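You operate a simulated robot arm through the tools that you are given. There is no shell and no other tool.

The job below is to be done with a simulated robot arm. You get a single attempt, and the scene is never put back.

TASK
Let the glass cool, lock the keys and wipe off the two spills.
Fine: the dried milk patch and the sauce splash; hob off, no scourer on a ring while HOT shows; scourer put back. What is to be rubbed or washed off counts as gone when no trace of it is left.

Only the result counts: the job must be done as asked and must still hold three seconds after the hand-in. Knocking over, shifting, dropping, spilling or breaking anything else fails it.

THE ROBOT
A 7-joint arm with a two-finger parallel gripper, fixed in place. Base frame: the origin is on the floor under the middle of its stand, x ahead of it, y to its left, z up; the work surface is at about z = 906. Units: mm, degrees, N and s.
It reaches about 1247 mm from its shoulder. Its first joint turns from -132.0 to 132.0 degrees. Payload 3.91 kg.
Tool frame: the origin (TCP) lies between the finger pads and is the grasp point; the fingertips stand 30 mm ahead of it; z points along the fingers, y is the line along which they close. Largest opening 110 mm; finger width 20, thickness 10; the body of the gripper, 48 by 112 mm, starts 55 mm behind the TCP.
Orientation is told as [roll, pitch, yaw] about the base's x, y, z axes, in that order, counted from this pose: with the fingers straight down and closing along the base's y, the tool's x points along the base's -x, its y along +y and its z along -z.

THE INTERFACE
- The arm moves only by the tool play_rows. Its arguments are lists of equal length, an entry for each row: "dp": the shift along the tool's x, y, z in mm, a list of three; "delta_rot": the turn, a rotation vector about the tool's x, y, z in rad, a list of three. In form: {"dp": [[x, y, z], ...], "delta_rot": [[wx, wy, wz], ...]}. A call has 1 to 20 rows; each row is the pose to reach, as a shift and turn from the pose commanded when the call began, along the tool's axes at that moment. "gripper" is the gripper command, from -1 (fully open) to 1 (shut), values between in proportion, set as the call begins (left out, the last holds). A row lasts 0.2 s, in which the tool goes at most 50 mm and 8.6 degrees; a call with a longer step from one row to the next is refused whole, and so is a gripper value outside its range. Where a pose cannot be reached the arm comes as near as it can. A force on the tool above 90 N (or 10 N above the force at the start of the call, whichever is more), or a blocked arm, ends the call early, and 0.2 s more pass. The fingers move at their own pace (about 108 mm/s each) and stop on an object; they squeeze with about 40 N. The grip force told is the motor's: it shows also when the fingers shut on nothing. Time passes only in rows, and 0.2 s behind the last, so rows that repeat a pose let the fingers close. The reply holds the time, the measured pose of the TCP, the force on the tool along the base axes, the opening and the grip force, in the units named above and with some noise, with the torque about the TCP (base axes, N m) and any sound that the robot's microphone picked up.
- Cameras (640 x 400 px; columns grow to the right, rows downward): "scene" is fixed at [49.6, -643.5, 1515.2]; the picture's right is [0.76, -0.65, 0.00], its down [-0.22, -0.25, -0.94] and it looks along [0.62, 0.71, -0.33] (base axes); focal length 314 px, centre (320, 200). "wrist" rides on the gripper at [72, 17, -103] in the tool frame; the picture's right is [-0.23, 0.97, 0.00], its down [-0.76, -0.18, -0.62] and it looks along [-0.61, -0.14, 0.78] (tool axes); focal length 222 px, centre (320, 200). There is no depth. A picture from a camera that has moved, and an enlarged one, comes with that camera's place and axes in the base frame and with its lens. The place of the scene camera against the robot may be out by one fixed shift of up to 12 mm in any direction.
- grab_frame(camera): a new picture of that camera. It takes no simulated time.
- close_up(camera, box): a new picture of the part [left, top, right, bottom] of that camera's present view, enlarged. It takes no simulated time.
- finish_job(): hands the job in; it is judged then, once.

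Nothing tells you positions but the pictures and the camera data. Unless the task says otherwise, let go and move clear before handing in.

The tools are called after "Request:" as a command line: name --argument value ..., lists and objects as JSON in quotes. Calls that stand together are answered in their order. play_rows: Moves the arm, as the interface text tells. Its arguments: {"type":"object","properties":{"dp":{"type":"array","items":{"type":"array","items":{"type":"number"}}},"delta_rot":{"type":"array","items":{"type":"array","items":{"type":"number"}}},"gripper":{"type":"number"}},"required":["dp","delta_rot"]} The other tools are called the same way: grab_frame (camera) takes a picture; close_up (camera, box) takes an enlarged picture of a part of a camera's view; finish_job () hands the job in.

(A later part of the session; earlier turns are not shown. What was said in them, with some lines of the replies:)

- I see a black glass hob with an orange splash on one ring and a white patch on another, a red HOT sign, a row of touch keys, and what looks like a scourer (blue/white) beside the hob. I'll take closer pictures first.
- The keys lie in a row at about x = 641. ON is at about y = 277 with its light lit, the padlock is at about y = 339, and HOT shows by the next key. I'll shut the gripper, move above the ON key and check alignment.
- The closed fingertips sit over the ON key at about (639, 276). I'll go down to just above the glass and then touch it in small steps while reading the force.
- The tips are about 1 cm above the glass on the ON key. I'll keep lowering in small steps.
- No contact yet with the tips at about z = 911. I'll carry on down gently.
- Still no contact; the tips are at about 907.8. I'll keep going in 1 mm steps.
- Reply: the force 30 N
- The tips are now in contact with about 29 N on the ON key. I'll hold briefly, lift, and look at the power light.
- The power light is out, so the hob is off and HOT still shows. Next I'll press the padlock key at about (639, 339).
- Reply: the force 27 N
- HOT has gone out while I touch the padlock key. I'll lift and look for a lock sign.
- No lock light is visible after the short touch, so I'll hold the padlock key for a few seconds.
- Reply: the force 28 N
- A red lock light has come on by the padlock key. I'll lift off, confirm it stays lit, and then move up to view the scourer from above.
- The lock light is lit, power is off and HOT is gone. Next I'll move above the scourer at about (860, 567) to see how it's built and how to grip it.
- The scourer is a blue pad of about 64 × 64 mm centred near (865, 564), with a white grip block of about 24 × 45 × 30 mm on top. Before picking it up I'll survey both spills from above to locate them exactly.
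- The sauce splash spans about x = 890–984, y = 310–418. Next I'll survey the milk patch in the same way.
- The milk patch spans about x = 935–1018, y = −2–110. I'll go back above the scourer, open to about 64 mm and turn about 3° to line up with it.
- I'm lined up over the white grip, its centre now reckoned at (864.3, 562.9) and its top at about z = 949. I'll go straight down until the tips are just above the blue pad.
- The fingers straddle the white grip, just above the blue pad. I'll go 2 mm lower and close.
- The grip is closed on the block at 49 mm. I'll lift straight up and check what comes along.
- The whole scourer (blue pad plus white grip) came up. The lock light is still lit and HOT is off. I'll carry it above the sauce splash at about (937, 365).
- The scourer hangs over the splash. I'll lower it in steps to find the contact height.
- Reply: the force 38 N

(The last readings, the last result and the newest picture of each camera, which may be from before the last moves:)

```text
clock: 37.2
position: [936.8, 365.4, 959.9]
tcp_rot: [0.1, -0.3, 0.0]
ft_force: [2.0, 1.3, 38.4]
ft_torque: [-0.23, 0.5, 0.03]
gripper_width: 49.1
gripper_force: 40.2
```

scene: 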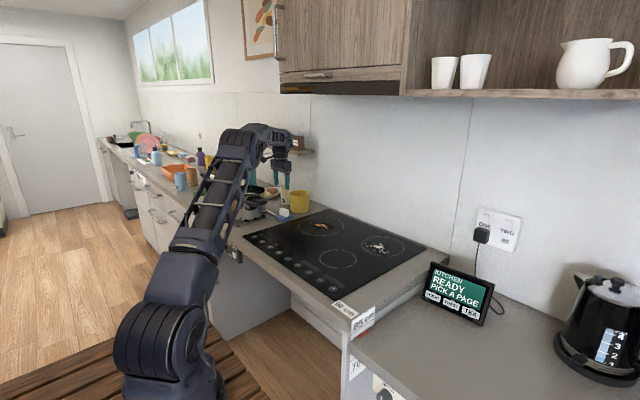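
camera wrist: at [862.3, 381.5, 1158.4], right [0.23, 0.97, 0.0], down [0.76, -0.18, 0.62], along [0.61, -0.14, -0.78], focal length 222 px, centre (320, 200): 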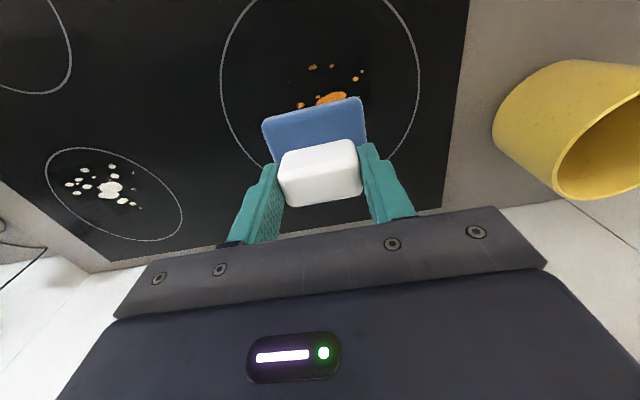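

The pad touches the glass at TCP z ≈ 960, so the glass stands about 6 mm above the worktop. I'll ease the pressure and wipe with overlapping strokes over the splash.

Request:
play_rows --dp '[[0, 0, -2], [0, 20, -2], [0, 40, -2], [0, 20, -2], [0, 0, -2], [0, -20, -2], [0, -40, -2], [14, -40, -2], [27, -40, -2], [27, -20, -2], [27, 0, -2], [27, 20, -2], [27, 40, -2], [0, 40, -2], [-27, 40, -2], [-27, 20, -2], [-27, 0, -2], [-27, -20, -2], [-27, -40, -2], [0, -40, -2]]' --delta_rot '[[0, 0, 0], [0, 0, 0], [0, 0, 0], [0, 0, 0], [0, 0, 0], [0, 0, 0], [0, 0, 0], [0, 0, 0], [0, 0, 0], [0, 0, 0], [0, 0, 0], [0, 0, 0], [0, 0, 0], [0, 0, 0], [0, 0, 0], [0, 0, 0], [0, 0, 0], [0, 0, 0], [0, 0, 0], [0, 0, 0]]'

Request:
grab_frame --camera "wrist"

Request:
close_up --camera "scene" --box '[270, 190, 390, 265]'

```text
clock: 41.4
position: [936.7, 323.8, 959.1]
tcp_rot: [0.0, 0.1, -0.1]
ft_force: [4.1, -3.7, 18.5]
ft_torque: [-0.09, -0.13, 0.08]
gripper_width: 49.4
gripper_force: 39.6
```

```text
taken
camera wrist: at [864.3, 341.3, 1062.4], right [0.23, 0.97, 0.0], down [0.76, -0.18, 0.62], along [0.61, -0.14, -0.78], focal length 222 px, centre (320, 200)
```

wrist: 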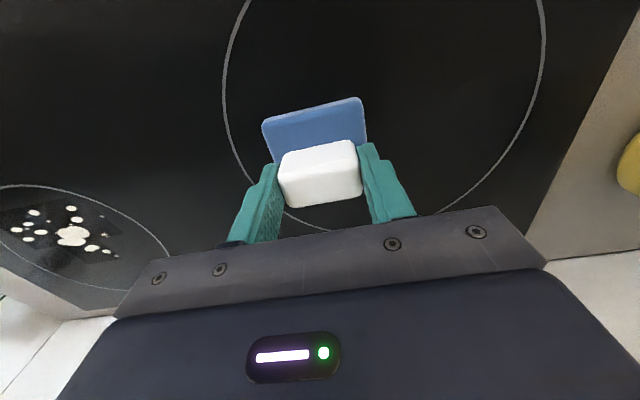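

```text
5.33 times, centred on (330, 228) of scene
camera zoom: at [49.6, -643.5, 1515.2], right [0.76, -0.65, 0.0], down [-0.22, -0.25, -0.94], along [0.62, 0.71, -0.33], focal length 1673 px, centre (267, 53)
```

zoom: 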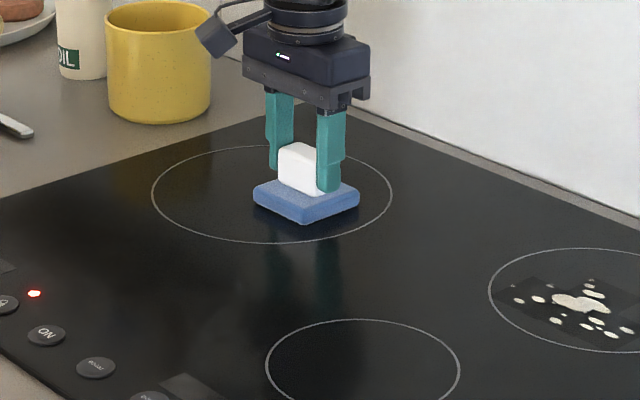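

Nothing orange is visible now. I'll do a second, cross-wise pass with margin, then lift to inspect.

Request:
play_rows --dp '[[16, 0, 0], [32, 0, 0], [0, 0, 0], [-32, 0, 0], [-32, 27, 0], [0, 27, 0], [32, 27, 0], [32, 54, 0], [0, 54, 0], [-32, 54, 0], [-32, 81, 0], [0, 81, 0], [32, 81, 0], [16, 60, 0], [0, 40, 0], [0, 40, -10], [0, 40, -40], [0, 40, -80], [0, 40, -100], [0, 40, -100]]' --delta_rot '[[0, 0, 0], [0, 0, 0], [0, 0, 0], [0, 0, 0], [0, 0, 0], [0, 0, 0], [0, 0, 0], [0, 0, 0], [0, 0, 0], [0, 0, 0], [0, 0, 0], [0, 0, 0], [0, 0, 0], [0, 0, 0], [0, 0, 0], [0, 0, 0], [0, 0, 0], [0, 0, 0], [0, 0, 0], [0, 0, 0]]'

Request:
close_up --camera "scene" --box '[290, 200, 354, 240]'

Request:
close_up --camera "scene" --box '[230, 180, 390, 280]'

Request:
grab_frame --camera "wrist"

```text
clock: 45.6
position: [937.6, 364.8, 1056.9]
tcp_rot: [0.0, 0.0, 0.0]
ft_force: [1.0, -0.3, -1.8]
ft_torque: [0.01, 0.0, -0.01]
gripper_width: 49.2
gripper_force: 40.1
```

```text
10.00 times, centred on (322, 220) of scene
camera zoom: at [49.6, -643.5, 1515.2], right [0.76, -0.65, 0.0], down [-0.22, -0.25, -0.94], along [0.62, 0.71, -0.33], focal length 3136 px, centre (300, 0)
```

zoom: 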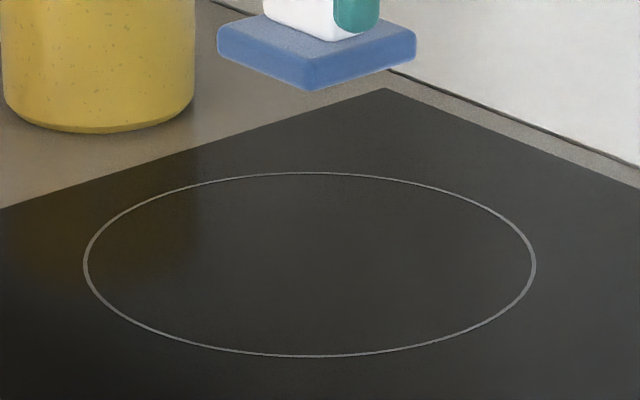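

```text
4.00 times, centred on (310, 230) of scene
camera zoom: at [49.6, -643.5, 1515.2], right [0.76, -0.65, 0.0], down [-0.22, -0.25, -0.94], along [0.62, 0.71, -0.33], focal length 1255 px, centre (360, 80)
```

zoom: 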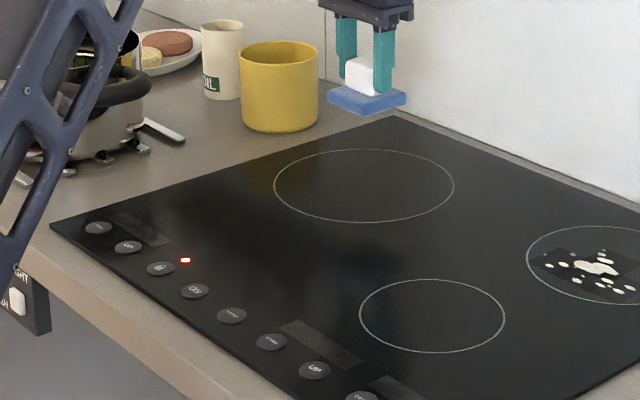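

```text
taken
camera wrist: at [864.3, 381.9, 1160.8], right [0.23, 0.97, 0.0], down [0.76, -0.18, 0.62], along [0.61, -0.14, -0.78], focal length 222 px, centre (320, 200)
```

wrist: 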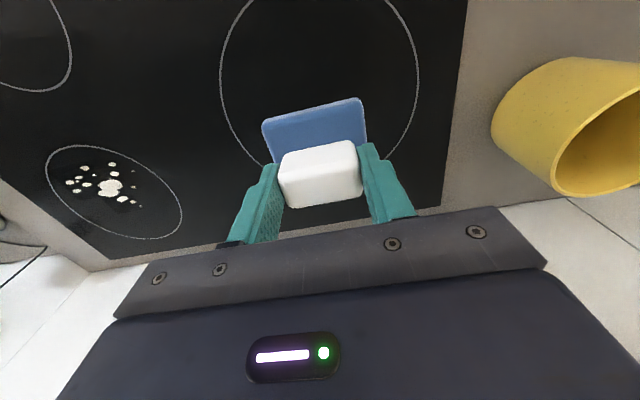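

The sauce ring is clean and the keys are still locked. Next I'll carry the scourer over to the milk patch at about (976, 54).

Request:
play_rows --dp '[[-5, -40, 0], [-10, -80, 0], [-15, -120, 0], [-20, -160, 0], [-25, -200, 0], [-30, -240, 0], [-35, -280, 0], [-39, -311, 0], [-39, -311, 30], [-39, -311, 60], [-39, -311, 85], [-39, -311, 94], [-39, -311, 97], [-39, -311, 99], [-39, -311, 100], [-39, -311, 100]]' --delta_rot '[[0, 0, 0], [0, 0, 0], [0, 0, 0], [0, 0, 0], [0, 0, 0], [0, 0, 0], [0, 0, 0], [0, 0, 0], [0, 0, 0], [0, 0, 0], [0, 0, 0], [0, 0, 0], [0, 0, 0], [0, 0, 0], [0, 0, 0], [0, 0, 0]]'

Request:
grab_frame --camera "wrist"

Request:
grab_frame --camera "scene"

```text
clock: 49.0
position: [975.5, 53.5, 959.4]
tcp_rot: [0.0, -0.1, 0.0]
ft_force: [2.0, -0.6, 4.2]
ft_torque: [-0.03, 0.01, 0.03]
gripper_width: 49.3
gripper_force: 39.9
```

```text
taken
camera wrist: at [902.6, 70.1, 1062.3], right [0.23, 0.97, 0.0], down [0.76, -0.18, 0.62], along [0.61, -0.14, -0.78], focal length 222 px, centre (320, 200)
```

wrist: 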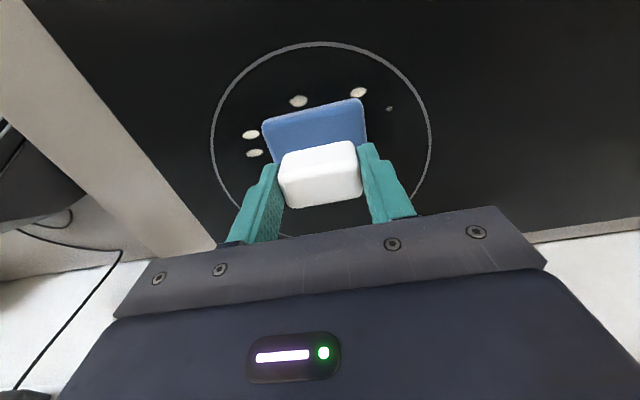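

```text
taken
```

scene: 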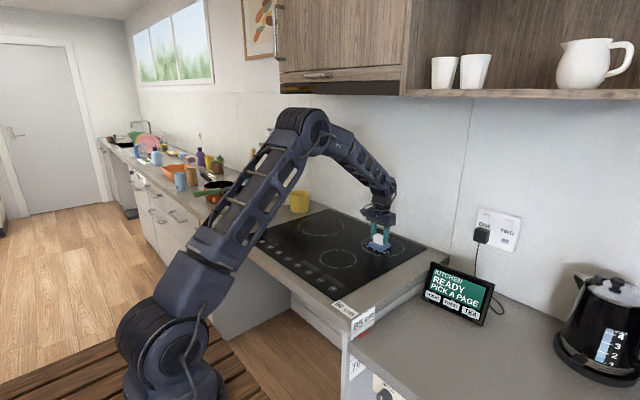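

The pad rests on the milk patch with light force. I'll press a little more and wipe the whole patch.

Request:
play_rows --dp '[[0, 0, 1.2], [0, 20, 1.2], [0, 42, 1.2], [0, 20, 1.2], [0, 0, 1.2], [0, -20, 1.2], [0, -42, 1.2], [15, -42, 1.2], [29, -42, 1.2], [29, -20, 1.2], [29, 0, 1.2], [29, 20, 1.2], [29, 42, 1.2], [0, 42, 1.2], [-29, 42, 1.2], [-29, 20, 1.2], [-29, 0, 1.2], [-29, -20, 1.2], [-29, -42, 1.2], [0, -42, 1.2]]' --delta_rot '[[0, 0, 0], [0, 0, 0], [0, 0, 0], [0, 0, 0], [0, 0, 0], [0, 0, 0], [0, 0, 0], [0, 0, 0], [0, 0, 0], [0, 0, 0], [0, 0, 0], [0, 0, 0], [0, 0, 0], [0, 0, 0], [0, 0, 0], [0, 0, 0], [0, 0, 0], [0, 0, 0], [0, 0, 0], [0, 0, 0]]'

Request:
grab_frame --camera "wrist"

Request:
close_up --camera "scene" --box '[330, 210, 450, 285]'

```text
clock: 53.2
position: [974.1, 10.1, 958.1]
tcp_rot: [-0.1, 0.0, -0.1]
ft_force: [7.7, -3.4, 24.8]
ft_torque: [0.08, -0.11, 0.03]
gripper_width: 49.1
gripper_force: 40.5
```

```text
taken
camera wrist: at [901.8, 26.4, 1061.2], right [0.23, 0.97, 0.0], down [0.76, -0.18, 0.62], along [0.61, -0.14, -0.78], focal length 222 px, centre (320, 200)
```

wrist: 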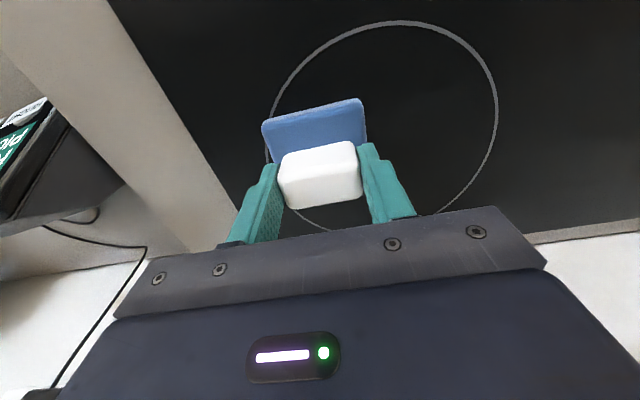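

```text
5.33 times, centred on (390, 248) of scene
camera zoom: at [49.6, -643.5, 1515.2], right [0.76, -0.65, 0.0], down [-0.22, -0.25, -0.94], along [0.62, 0.71, -0.33], focal length 1673 px, centre (-53, -53)
```

zoom: 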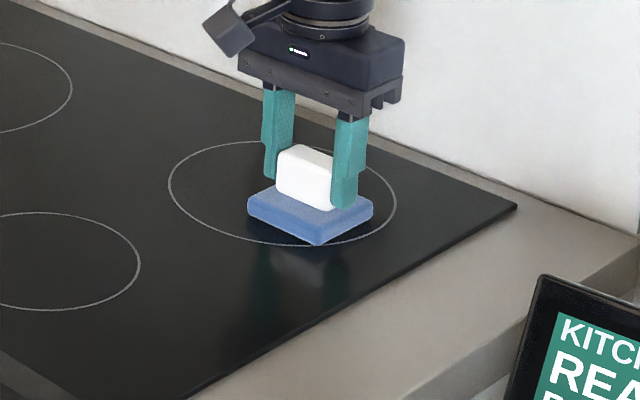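

No milk is visible around the pad. I'll do a cross-wise second pass and then lift to inspect.

Request:
play_rows --dp '[[16, 0, 0.3], [32, 0, 0.3], [0, 0, 0.3], [-32, 0, 0.3], [-32, 28, 0.3], [0, 28, 0.3], [32, 28, 0.3], [32, 56, 0.3], [0, 56, 0.3], [-32, 56, 0.3], [-32, 84, 0.3], [0, 84, 0.3], [32, 84, 0.3], [16, 60, 0.3], [0, 42, 0], [0, 42, -10], [0, 42, -40], [0, 42, -80], [0, 42, -100], [0, 42, -100]]' --delta_rot '[[0, 0, 0], [0, 0, 0], [0, 0, 0], [0, 0, 0], [0, 0, 0], [0, 0, 0], [0, 0, 0], [0, 0, 0], [0, 0, 0], [0, 0, 0], [0, 0, 0], [0, 0, 0], [0, 0, 0], [0, 0, 0], [0, 0, 0], [0, 0, 0], [0, 0, 0], [0, 0, 0], [0, 0, 0], [0, 0, 0]]'

Request:
close_up --camera "scene" --box '[348, 225, 412, 265]'

Request:
close_up --camera "scene" --box '[230, 190, 430, 315]'

Request:
grab_frame --camera "wrist"

```text
clock: 57.4
position: [974.3, 51.5, 1056.6]
tcp_rot: [0.0, 0.0, -0.1]
ft_force: [-0.4, -0.3, -1.5]
ft_torque: [0.01, -0.01, 0.0]
gripper_width: 49.4
gripper_force: 39.5
```

```text
10.00 times, centred on (380, 245) of scene
camera zoom: at [49.6, -643.5, 1515.2], right [0.76, -0.65, 0.0], down [-0.22, -0.25, -0.94], along [0.62, 0.71, -0.33], focal length 3136 px, centre (-280, -250)
```

zoom: 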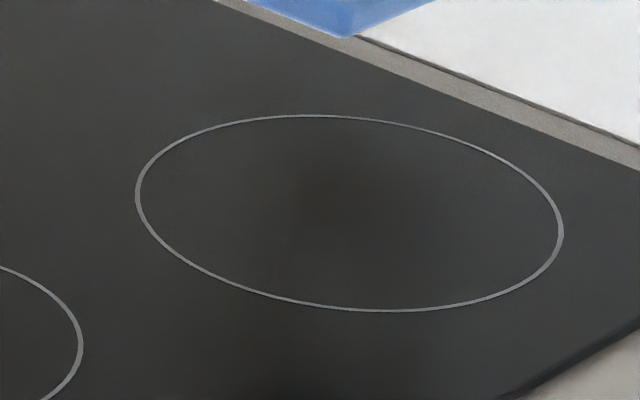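

```text
3.20 times, centred on (330, 252) of scene
camera zoom: at [49.6, -643.5, 1515.2], right [0.76, -0.65, 0.0], down [-0.22, -0.25, -0.94], along [0.62, 0.71, -0.33], focal length 1004 px, centre (288, 32)
```

zoom: 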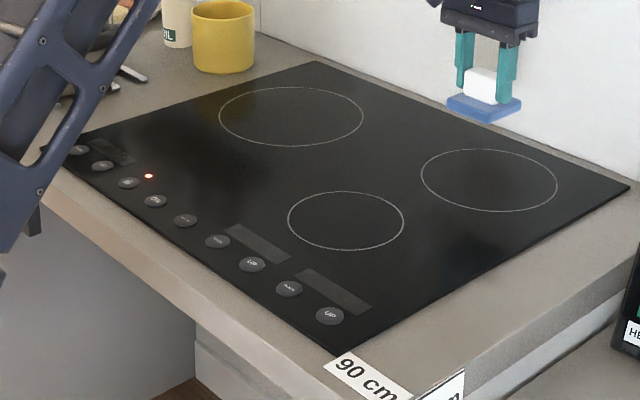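

```text
taken
camera wrist: at [902.0, 68.7, 1159.5], right [0.23, 0.97, 0.0], down [0.76, -0.18, 0.62], along [0.61, -0.14, -0.78], focal length 222 px, centre (320, 200)
```

wrist: 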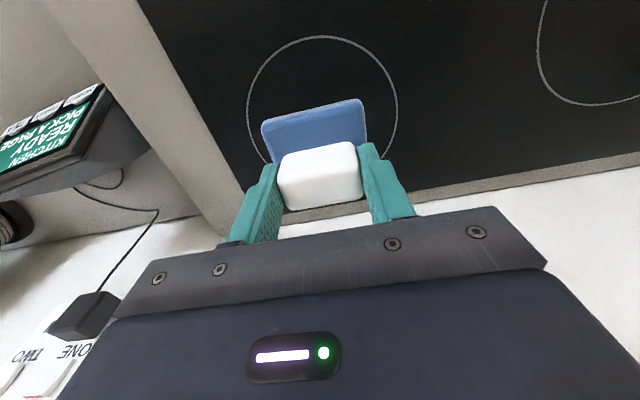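

Both rings are clean, the lock light is lit and HOT is off. I'll carry the scourer back above its original spot at (864.3, 562.9) with its original 3.3° turn.

Request:
play_rows --dp '[[8, 38, 0], [17, 78, 0], [26, 118, 0], [35, 158, 0], [43, 198, 0], [52, 238, 0], [61, 278, 0], [70, 318, 0], [79, 358, 0], [87, 398, 0], [96, 438, 0], [105, 478, 0], [111.7, 508.9, 0], [111.7, 508.9, 0]]' --delta_rot '[[0, 0, -0.004], [0, 0, -0.008], [0, 0, -0.012], [0, 0, -0.016], [0, 0, -0.02], [0, 0, -0.025], [0, 0, -0.03], [0, 0, -0.035], [0, 0, -0.04], [0, 0, -0.045], [0, 0, -0.05], [0, 0, -0.055], [0, 0, -0.0576], [0, 0, -0.0576]]'

Request:
grab_frame --camera "wrist"

Request:
close_up --camera "scene" --box '[230, 150, 390, 250]'

```text
clock: 60.4
position: [864.9, 561.2, 1056.9]
tcp_rot: [0.0, 0.1, 3.3]
ft_force: [-0.3, -0.3, -0.5]
ft_torque: [-0.01, 0.0, -0.01]
gripper_width: 49.3
gripper_force: 39.6
```

```text
taken
camera wrist: at [791.5, 574.7, 1160.2], right [0.17, 0.99, 0.0], down [0.77, -0.13, 0.62], along [0.61, -0.11, -0.78], focal length 222 px, centre (320, 200)
```

wrist: 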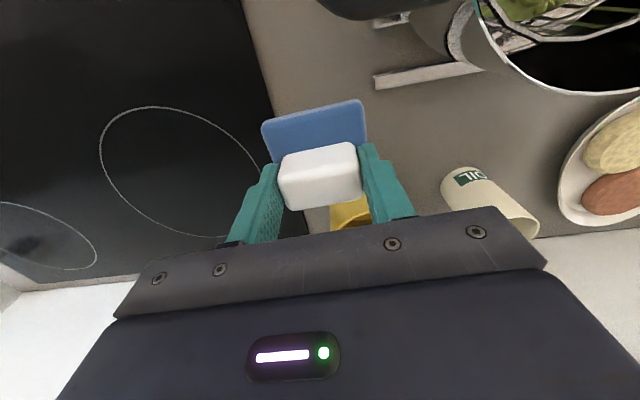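

```text
4.00 times, centred on (310, 200) of scene
camera zoom: at [49.6, -643.5, 1515.2], right [0.76, -0.65, 0.0], down [-0.22, -0.25, -0.94], along [0.62, 0.71, -0.33], focal length 1255 px, centre (360, 200)
```

zoom: 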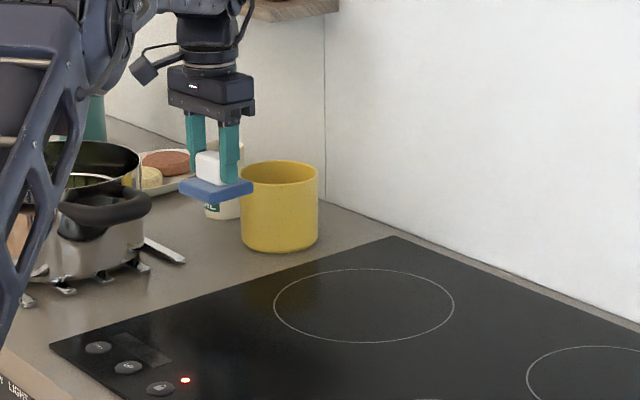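

I'm over the original spot. I'll lower to just above the worktop and then seek contact gently.

Request:
play_rows --dp '[[0, 0, 35], [0, 0, 65], [0, 0, 85], [0, 0, 95], [0, 0, 100], [0, 0, 102], [0, 0, 102]]' --delta_rot '[[0, 0, 0], [0, 0, 0], [0, 0, 0], [0, 0, 0], [0, 0, 0], [0, 0, 0], [0, 0, 0]]'

```text
clock: 62.0
position: [864.7, 563.2, 955.3]
tcp_rot: [0.1, 0.1, 3.3]
ft_force: [0.4, -0.1, -0.1]
ft_torque: [-0.01, -0.01, 0.03]
gripper_width: 49.4
gripper_force: 40.2
```

Request:
play_rows --dp '[[0, 0, 0.6], [0, 0, 1.2], [0, 0, 1.2]]' --delta_rot '[[0, 0, 0], [0, 0, 0], [0, 0, 0]]'

```text
clock: 62.8
position: [865.0, 562.9, 953.0]
tcp_rot: [0.0, -0.1, 3.3]
ft_force: [1.1, 0.4, -1.0]
ft_torque: [0.0, 0.0, -0.01]
gripper_width: 49.2
gripper_force: 39.4
```

Request:
play_rows --dp '[[0, 0, 0.5], [0, 0, 1.0], [0, 0, 1.0]]' --delta_rot '[[0, 0, 0], [0, 0, 0], [0, 0, 0]]'

Request:
close_up --camera "scene" --box '[247, 180, 327, 230]'

```text
clock: 63.6
position: [863.6, 563.3, 952.3]
tcp_rot: [0.0, 0.0, 3.3]
ft_force: [-0.1, -0.5, -0.5]
ft_torque: [0.01, -0.01, -0.01]
gripper_width: 49.2
gripper_force: 39.8
```

```text
8.00 times, centred on (287, 205) of scene
camera zoom: at [49.6, -643.5, 1515.2], right [0.76, -0.65, 0.0], down [-0.22, -0.25, -0.94], along [0.62, 0.71, -0.33], focal length 2509 px, centre (584, 160)
```

zoom: 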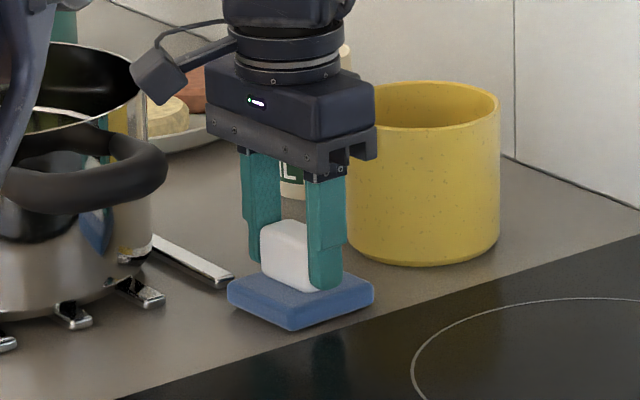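

Almost down; still no contact force. I'll continue by half-millimetres.

Request:
play_rows --dp '[[0, 0, 0.5], [0, 0, 1.0], [0, 0, 1.0]]' --delta_rot '[[0, 0, 0], [0, 0, 0], [0, 0, 0]]'

```text
clock: 64.4
position: [863.8, 562.4, 951.0]
tcp_rot: [0.0, 0.0, 3.3]
ft_force: [0.4, 0.8, -0.7]
ft_torque: [0.02, -0.02, -0.01]
gripper_width: 49.5
gripper_force: 40.3
```

Request:
play_rows --dp '[[0, 0, 0.5], [0, 0, 1.0], [0, 0, 1.0]]' --delta_rot '[[0, 0, 0], [0, 0, 0], [0, 0, 0]]'

```text
clock: 65.2
position: [863.4, 563.4, 951.4]
tcp_rot: [0.0, -0.1, 3.3]
ft_force: [-0.1, 1.0, -0.3]
ft_torque: [0.0, 0.03, -0.01]
gripper_width: 49.2
gripper_force: 40.0
```

Request:
play_rows --dp '[[0, 0, 0.5], [0, 0, 1.0], [0, 0, 1.0]]' --delta_rot '[[0, 0, 0], [0, 0, 0], [0, 0, 0]]'

Request:
close_up --camera "scene" --box '[263, 195, 311, 225]'

Request:
grab_frame --camera "wrist"

```text
clock: 66.0
position: [863.4, 563.3, 952.2]
tcp_rot: [0.0, 0.0, 3.4]
ft_force: [-0.3, -1.7, 5.1]
ft_torque: [-0.08, -0.07, 0.0]
gripper_width: 49.2
gripper_force: 39.6
```

```text
13.33 times, centred on (287, 210) of scene
camera zoom: at [49.6, -643.5, 1515.2], right [0.76, -0.65, 0.0], down [-0.22, -0.25, -0.94], along [0.62, 0.71, -0.33], focal length 4182 px, centre (760, 67)
```

zoom: 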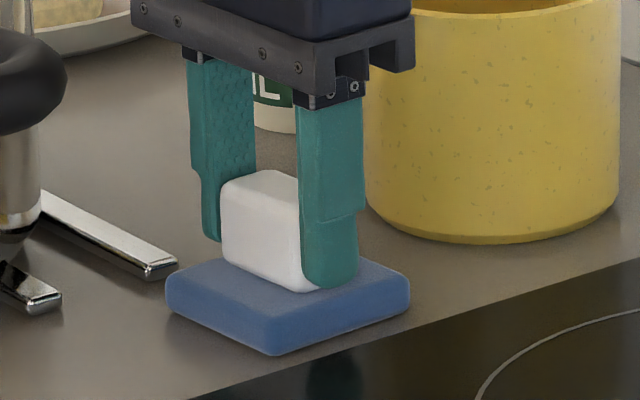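

```text
taken
camera wrist: at [790.2, 575.3, 1054.2], right [0.17, 0.99, 0.0], down [0.77, -0.13, 0.62], along [0.61, -0.11, -0.78], focal length 222 px, centre (320, 200)
```

wrist: 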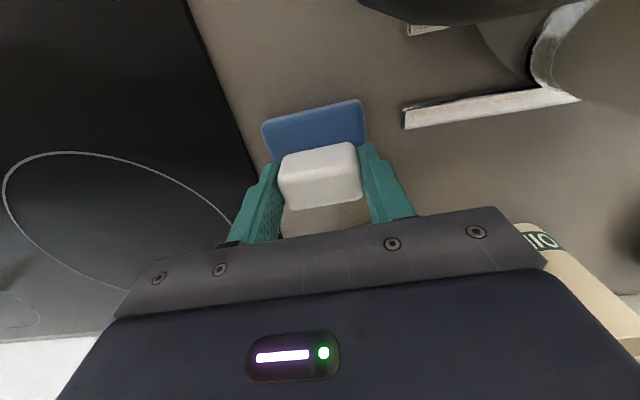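

The scourer is resting on the worktop with 5 N. I'll open the fingers and lift straight up.

Request:
play_rows --dp '[[0, 0, 0], [0, 0, 0], [0, 0, 0], [0, 0, 0]]' --delta_rot '[[0, 0, 0], [0, 0, 0], [0, 0, 0], [0, 0, 0]]' --gripper -0.164

Request:
play_rows --dp '[[0, 0, -5], [0, 0, -15], [0, 0, -35], [0, 0, -65], [0, 0, -100], [0, 0, -135], [0, 0, -145], [0, 0, -145]]' --delta_rot '[[0, 0, 0], [0, 0, 0], [0, 0, 0], [0, 0, 0], [0, 0, 0], [0, 0, 0], [0, 0, 0], [0, 0, 0]]'

Request:
grab_frame --camera "wrist"

Request:
close_up --camera "wrist" --box '[240, 50, 400, 150]'

Request:
close_up --camera "scene" --box '[230, 180, 390, 280]'

```text
clock: 67.0
position: [863.5, 564.2, 951.3]
tcp_rot: [-0.1, -0.1, 3.3]
ft_force: [1.0, -0.6, -0.8]
ft_torque: [0.02, -0.03, -0.01]
gripper_width: 63.8
gripper_force: 0.0
```

```text
clock: 68.8
position: [861.7, 563.0, 1095.5]
tcp_rot: [0.0, 0.1, 3.2]
ft_force: [0.3, -0.6, -0.2]
ft_torque: [0.03, 0.01, 0.0]
gripper_width: 64.0
gripper_force: 0.1
```

```text
taken
camera wrist: at [788.6, 575.7, 1198.6], right [0.17, 0.99, 0.0], down [0.77, -0.13, 0.62], along [0.61, -0.11, -0.78], focal length 222 px, centre (320, 200)
```

wrist: 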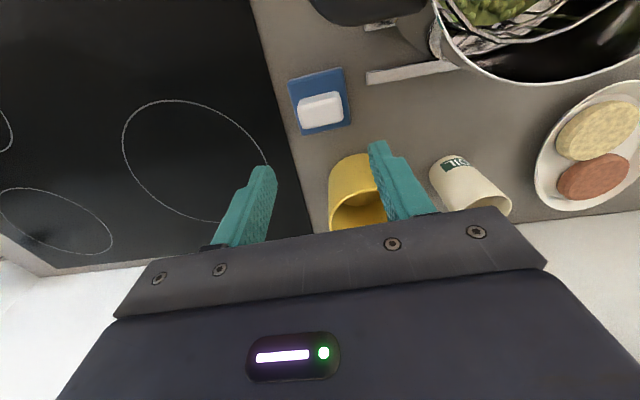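

```text
4.00 times, centred on (320, 100) of wrist
camera zoom: at [788.6, 575.7, 1198.6], right [0.17, 0.99, 0.0], down [0.77, -0.13, 0.62], along [0.61, -0.11, -0.78], focal length 888 px, centre (320, 600)
```

zoom: 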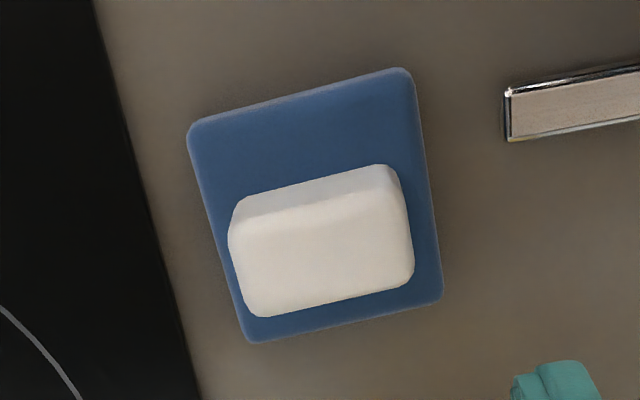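

```text
4.00 times, centred on (310, 230) of scene
camera zoom: at [49.6, -643.5, 1515.2], right [0.76, -0.65, 0.0], down [-0.22, -0.25, -0.94], along [0.62, 0.71, -0.33], focal length 1255 px, centre (360, 80)
```

zoom: 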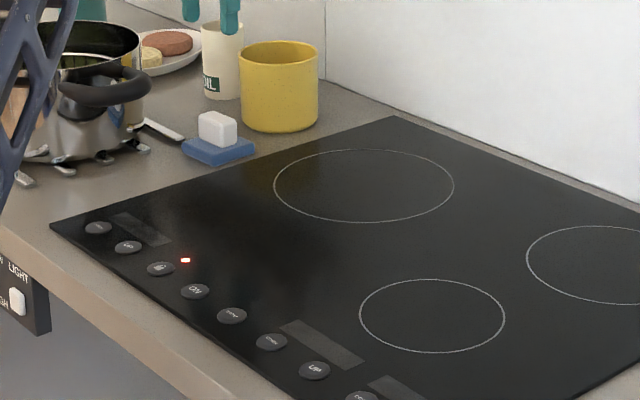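

The scourer is back on its spot, the lock light is lit, and power and HOT are off. I'll inspect both rings from above with the empty gripper for faint traces.

Request:
play_rows --dp '[[-9, -34, 0], [-18, -68, 0], [-26, -102, 0], [-35, -136, 0], [-44, -170, 0], [-52.1, -203.7, 0], [-52.1, -203.7, 0]]' --delta_rot '[[0, 0, 0.01], [0, 0, 0.02], [0, 0, 0.03], [0, 0, 0.04], [0, 0, 0.05], [0, 0, 0.0576], [0, 0, 0.0576]]'

Request:
close_up --camera "wrist" --box '[230, 0, 422, 120]'

Request:
close_up --camera "wrist" --box '[240, 70, 400, 170]'

Request:
play_rows --dp '[[-4, -40, 0], [-8, -80, 0], [-12, -120, 0], [-16, -160, 0], [-20, -200, 0], [-24, -240, 0], [-28, -275, 0], [-30, -300, 0], [-30, -300, 0]]' --delta_rot '[[0, 0, 0], [0, 0, 0], [0, 0, 0], [0, 0, 0], [0, 0, 0], [0, 0, 0], [0, 0, 0], [0, 0, 0], [0, 0, 0]]'

Request:
grab_frame --camera "wrist"

Request:
close_up --camera "wrist" --box '[240, 60, 400, 160]'

```text
clock: 70.4
position: [927.3, 363.4, 1097.2]
tcp_rot: [-0.1, -0.1, 0.0]
ft_force: [0.3, 0.4, -0.3]
ft_torque: [0.03, -0.02, -0.02]
gripper_width: 63.8
gripper_force: 0.1
```

```text
3.33 times, centred on (326, 60) of wrist
camera zoom: at [853.3, 380.0, 1199.0], right [0.23, 0.97, 0.0], down [0.76, -0.18, 0.62], along [0.61, -0.14, -0.78], focal length 740 px, centre (300, 667)
```

zoom: 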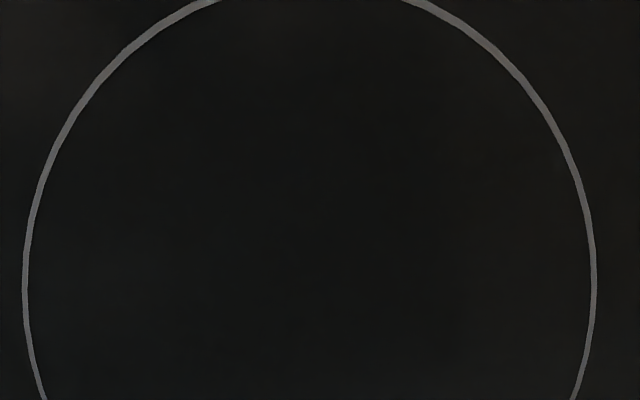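

```text
4.00 times, centred on (320, 120) of wrist
camera zoom: at [853.3, 380.0, 1199.0], right [0.23, 0.97, 0.0], down [0.76, -0.18, 0.62], along [0.61, -0.14, -0.78], focal length 888 px, centre (320, 520)
```

zoom: 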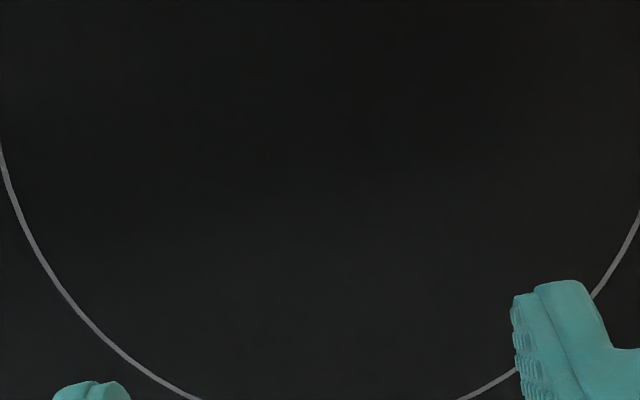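

```text
clock: 72.4
position: [956.9, 62.6, 1095.6]
tcp_rot: [-0.1, 0.0, 0.1]
ft_force: [0.0, 0.5, -0.1]
ft_torque: [-0.03, -0.04, 0.0]
gripper_width: 64.3
gripper_force: 0.0
```

```text
taken
camera wrist: at [884.4, 79.1, 1198.3], right [0.23, 0.97, 0.0], down [0.76, -0.18, 0.62], along [0.61, -0.14, -0.78], focal length 222 px, centre (320, 200)
```

wrist: 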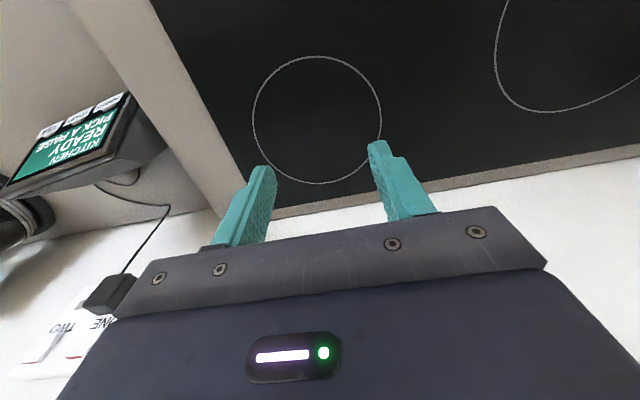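

```text
4.00 times, centred on (320, 110) of wrist
camera zoom: at [884.4, 79.1, 1198.3], right [0.23, 0.97, 0.0], down [0.76, -0.18, 0.62], along [0.61, -0.14, -0.78], focal length 888 px, centre (320, 560)
```

zoom: 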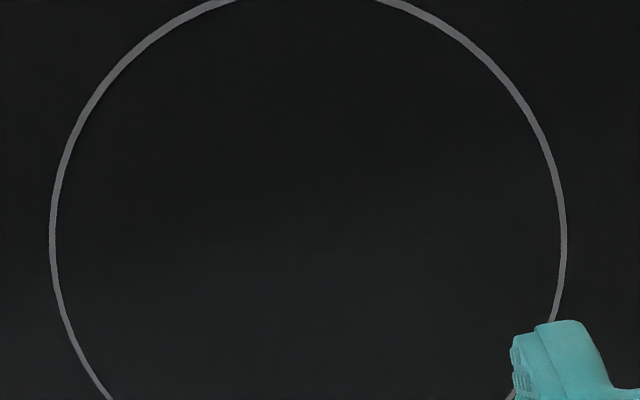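

Both rings are spotless. One last look at the hob keys and the whole scene before handing in.

Request:
grab_frame --camera "scene"

Request:
close_up --camera "scene" --box '[220, 170, 380, 270]'

```text
taken
```

scene: 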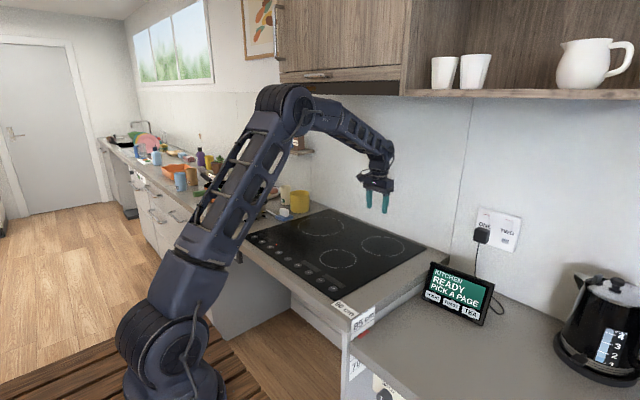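

```text
4.00 times, centred on (300, 220) of scene
camera zoom: at [49.6, -643.5, 1515.2], right [0.76, -0.65, 0.0], down [-0.22, -0.25, -0.94], along [0.62, 0.71, -0.33], focal length 1255 px, centre (400, 120)
```

zoom: 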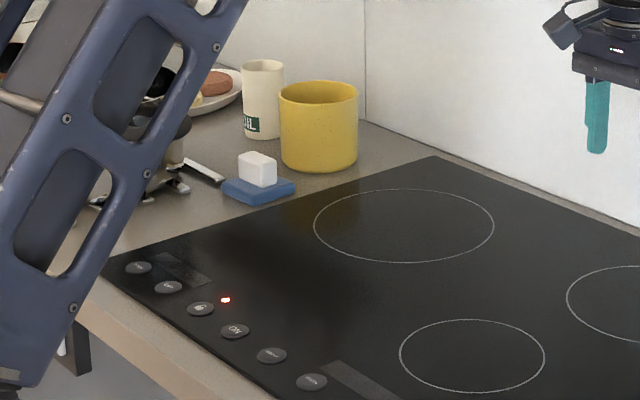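

The hob is off with no HOT sign, the lock light is lit, both spills are gone, and the scourer is back in its place. The gripper is clear of everything, so I'm handing in.

Request:
finish_job

```text
The job is handed in.
```

The job is handed in: the hob is off, the keys are locked and both spills are wiped away. I saw no trace of either one when I checked both rings from above.

- **Hob:** I pressed ON and its power light went out. HOT went off a few seconds later, before the scourer touched the glass.
- **Lock:** a short touch of the padlock key did nothing. Holding it for about three seconds brought on the red lock light, which was still lit at the end.
- **Wiping:** I wiped the sauce splash and the dried milk patch twice each, in crossing directions.
- **Scourer:** it is back on its original spot beside the hob, turned the way it was.

I saw nothing else moved or knocked over, and the gripper was empty and clear when I handed in.
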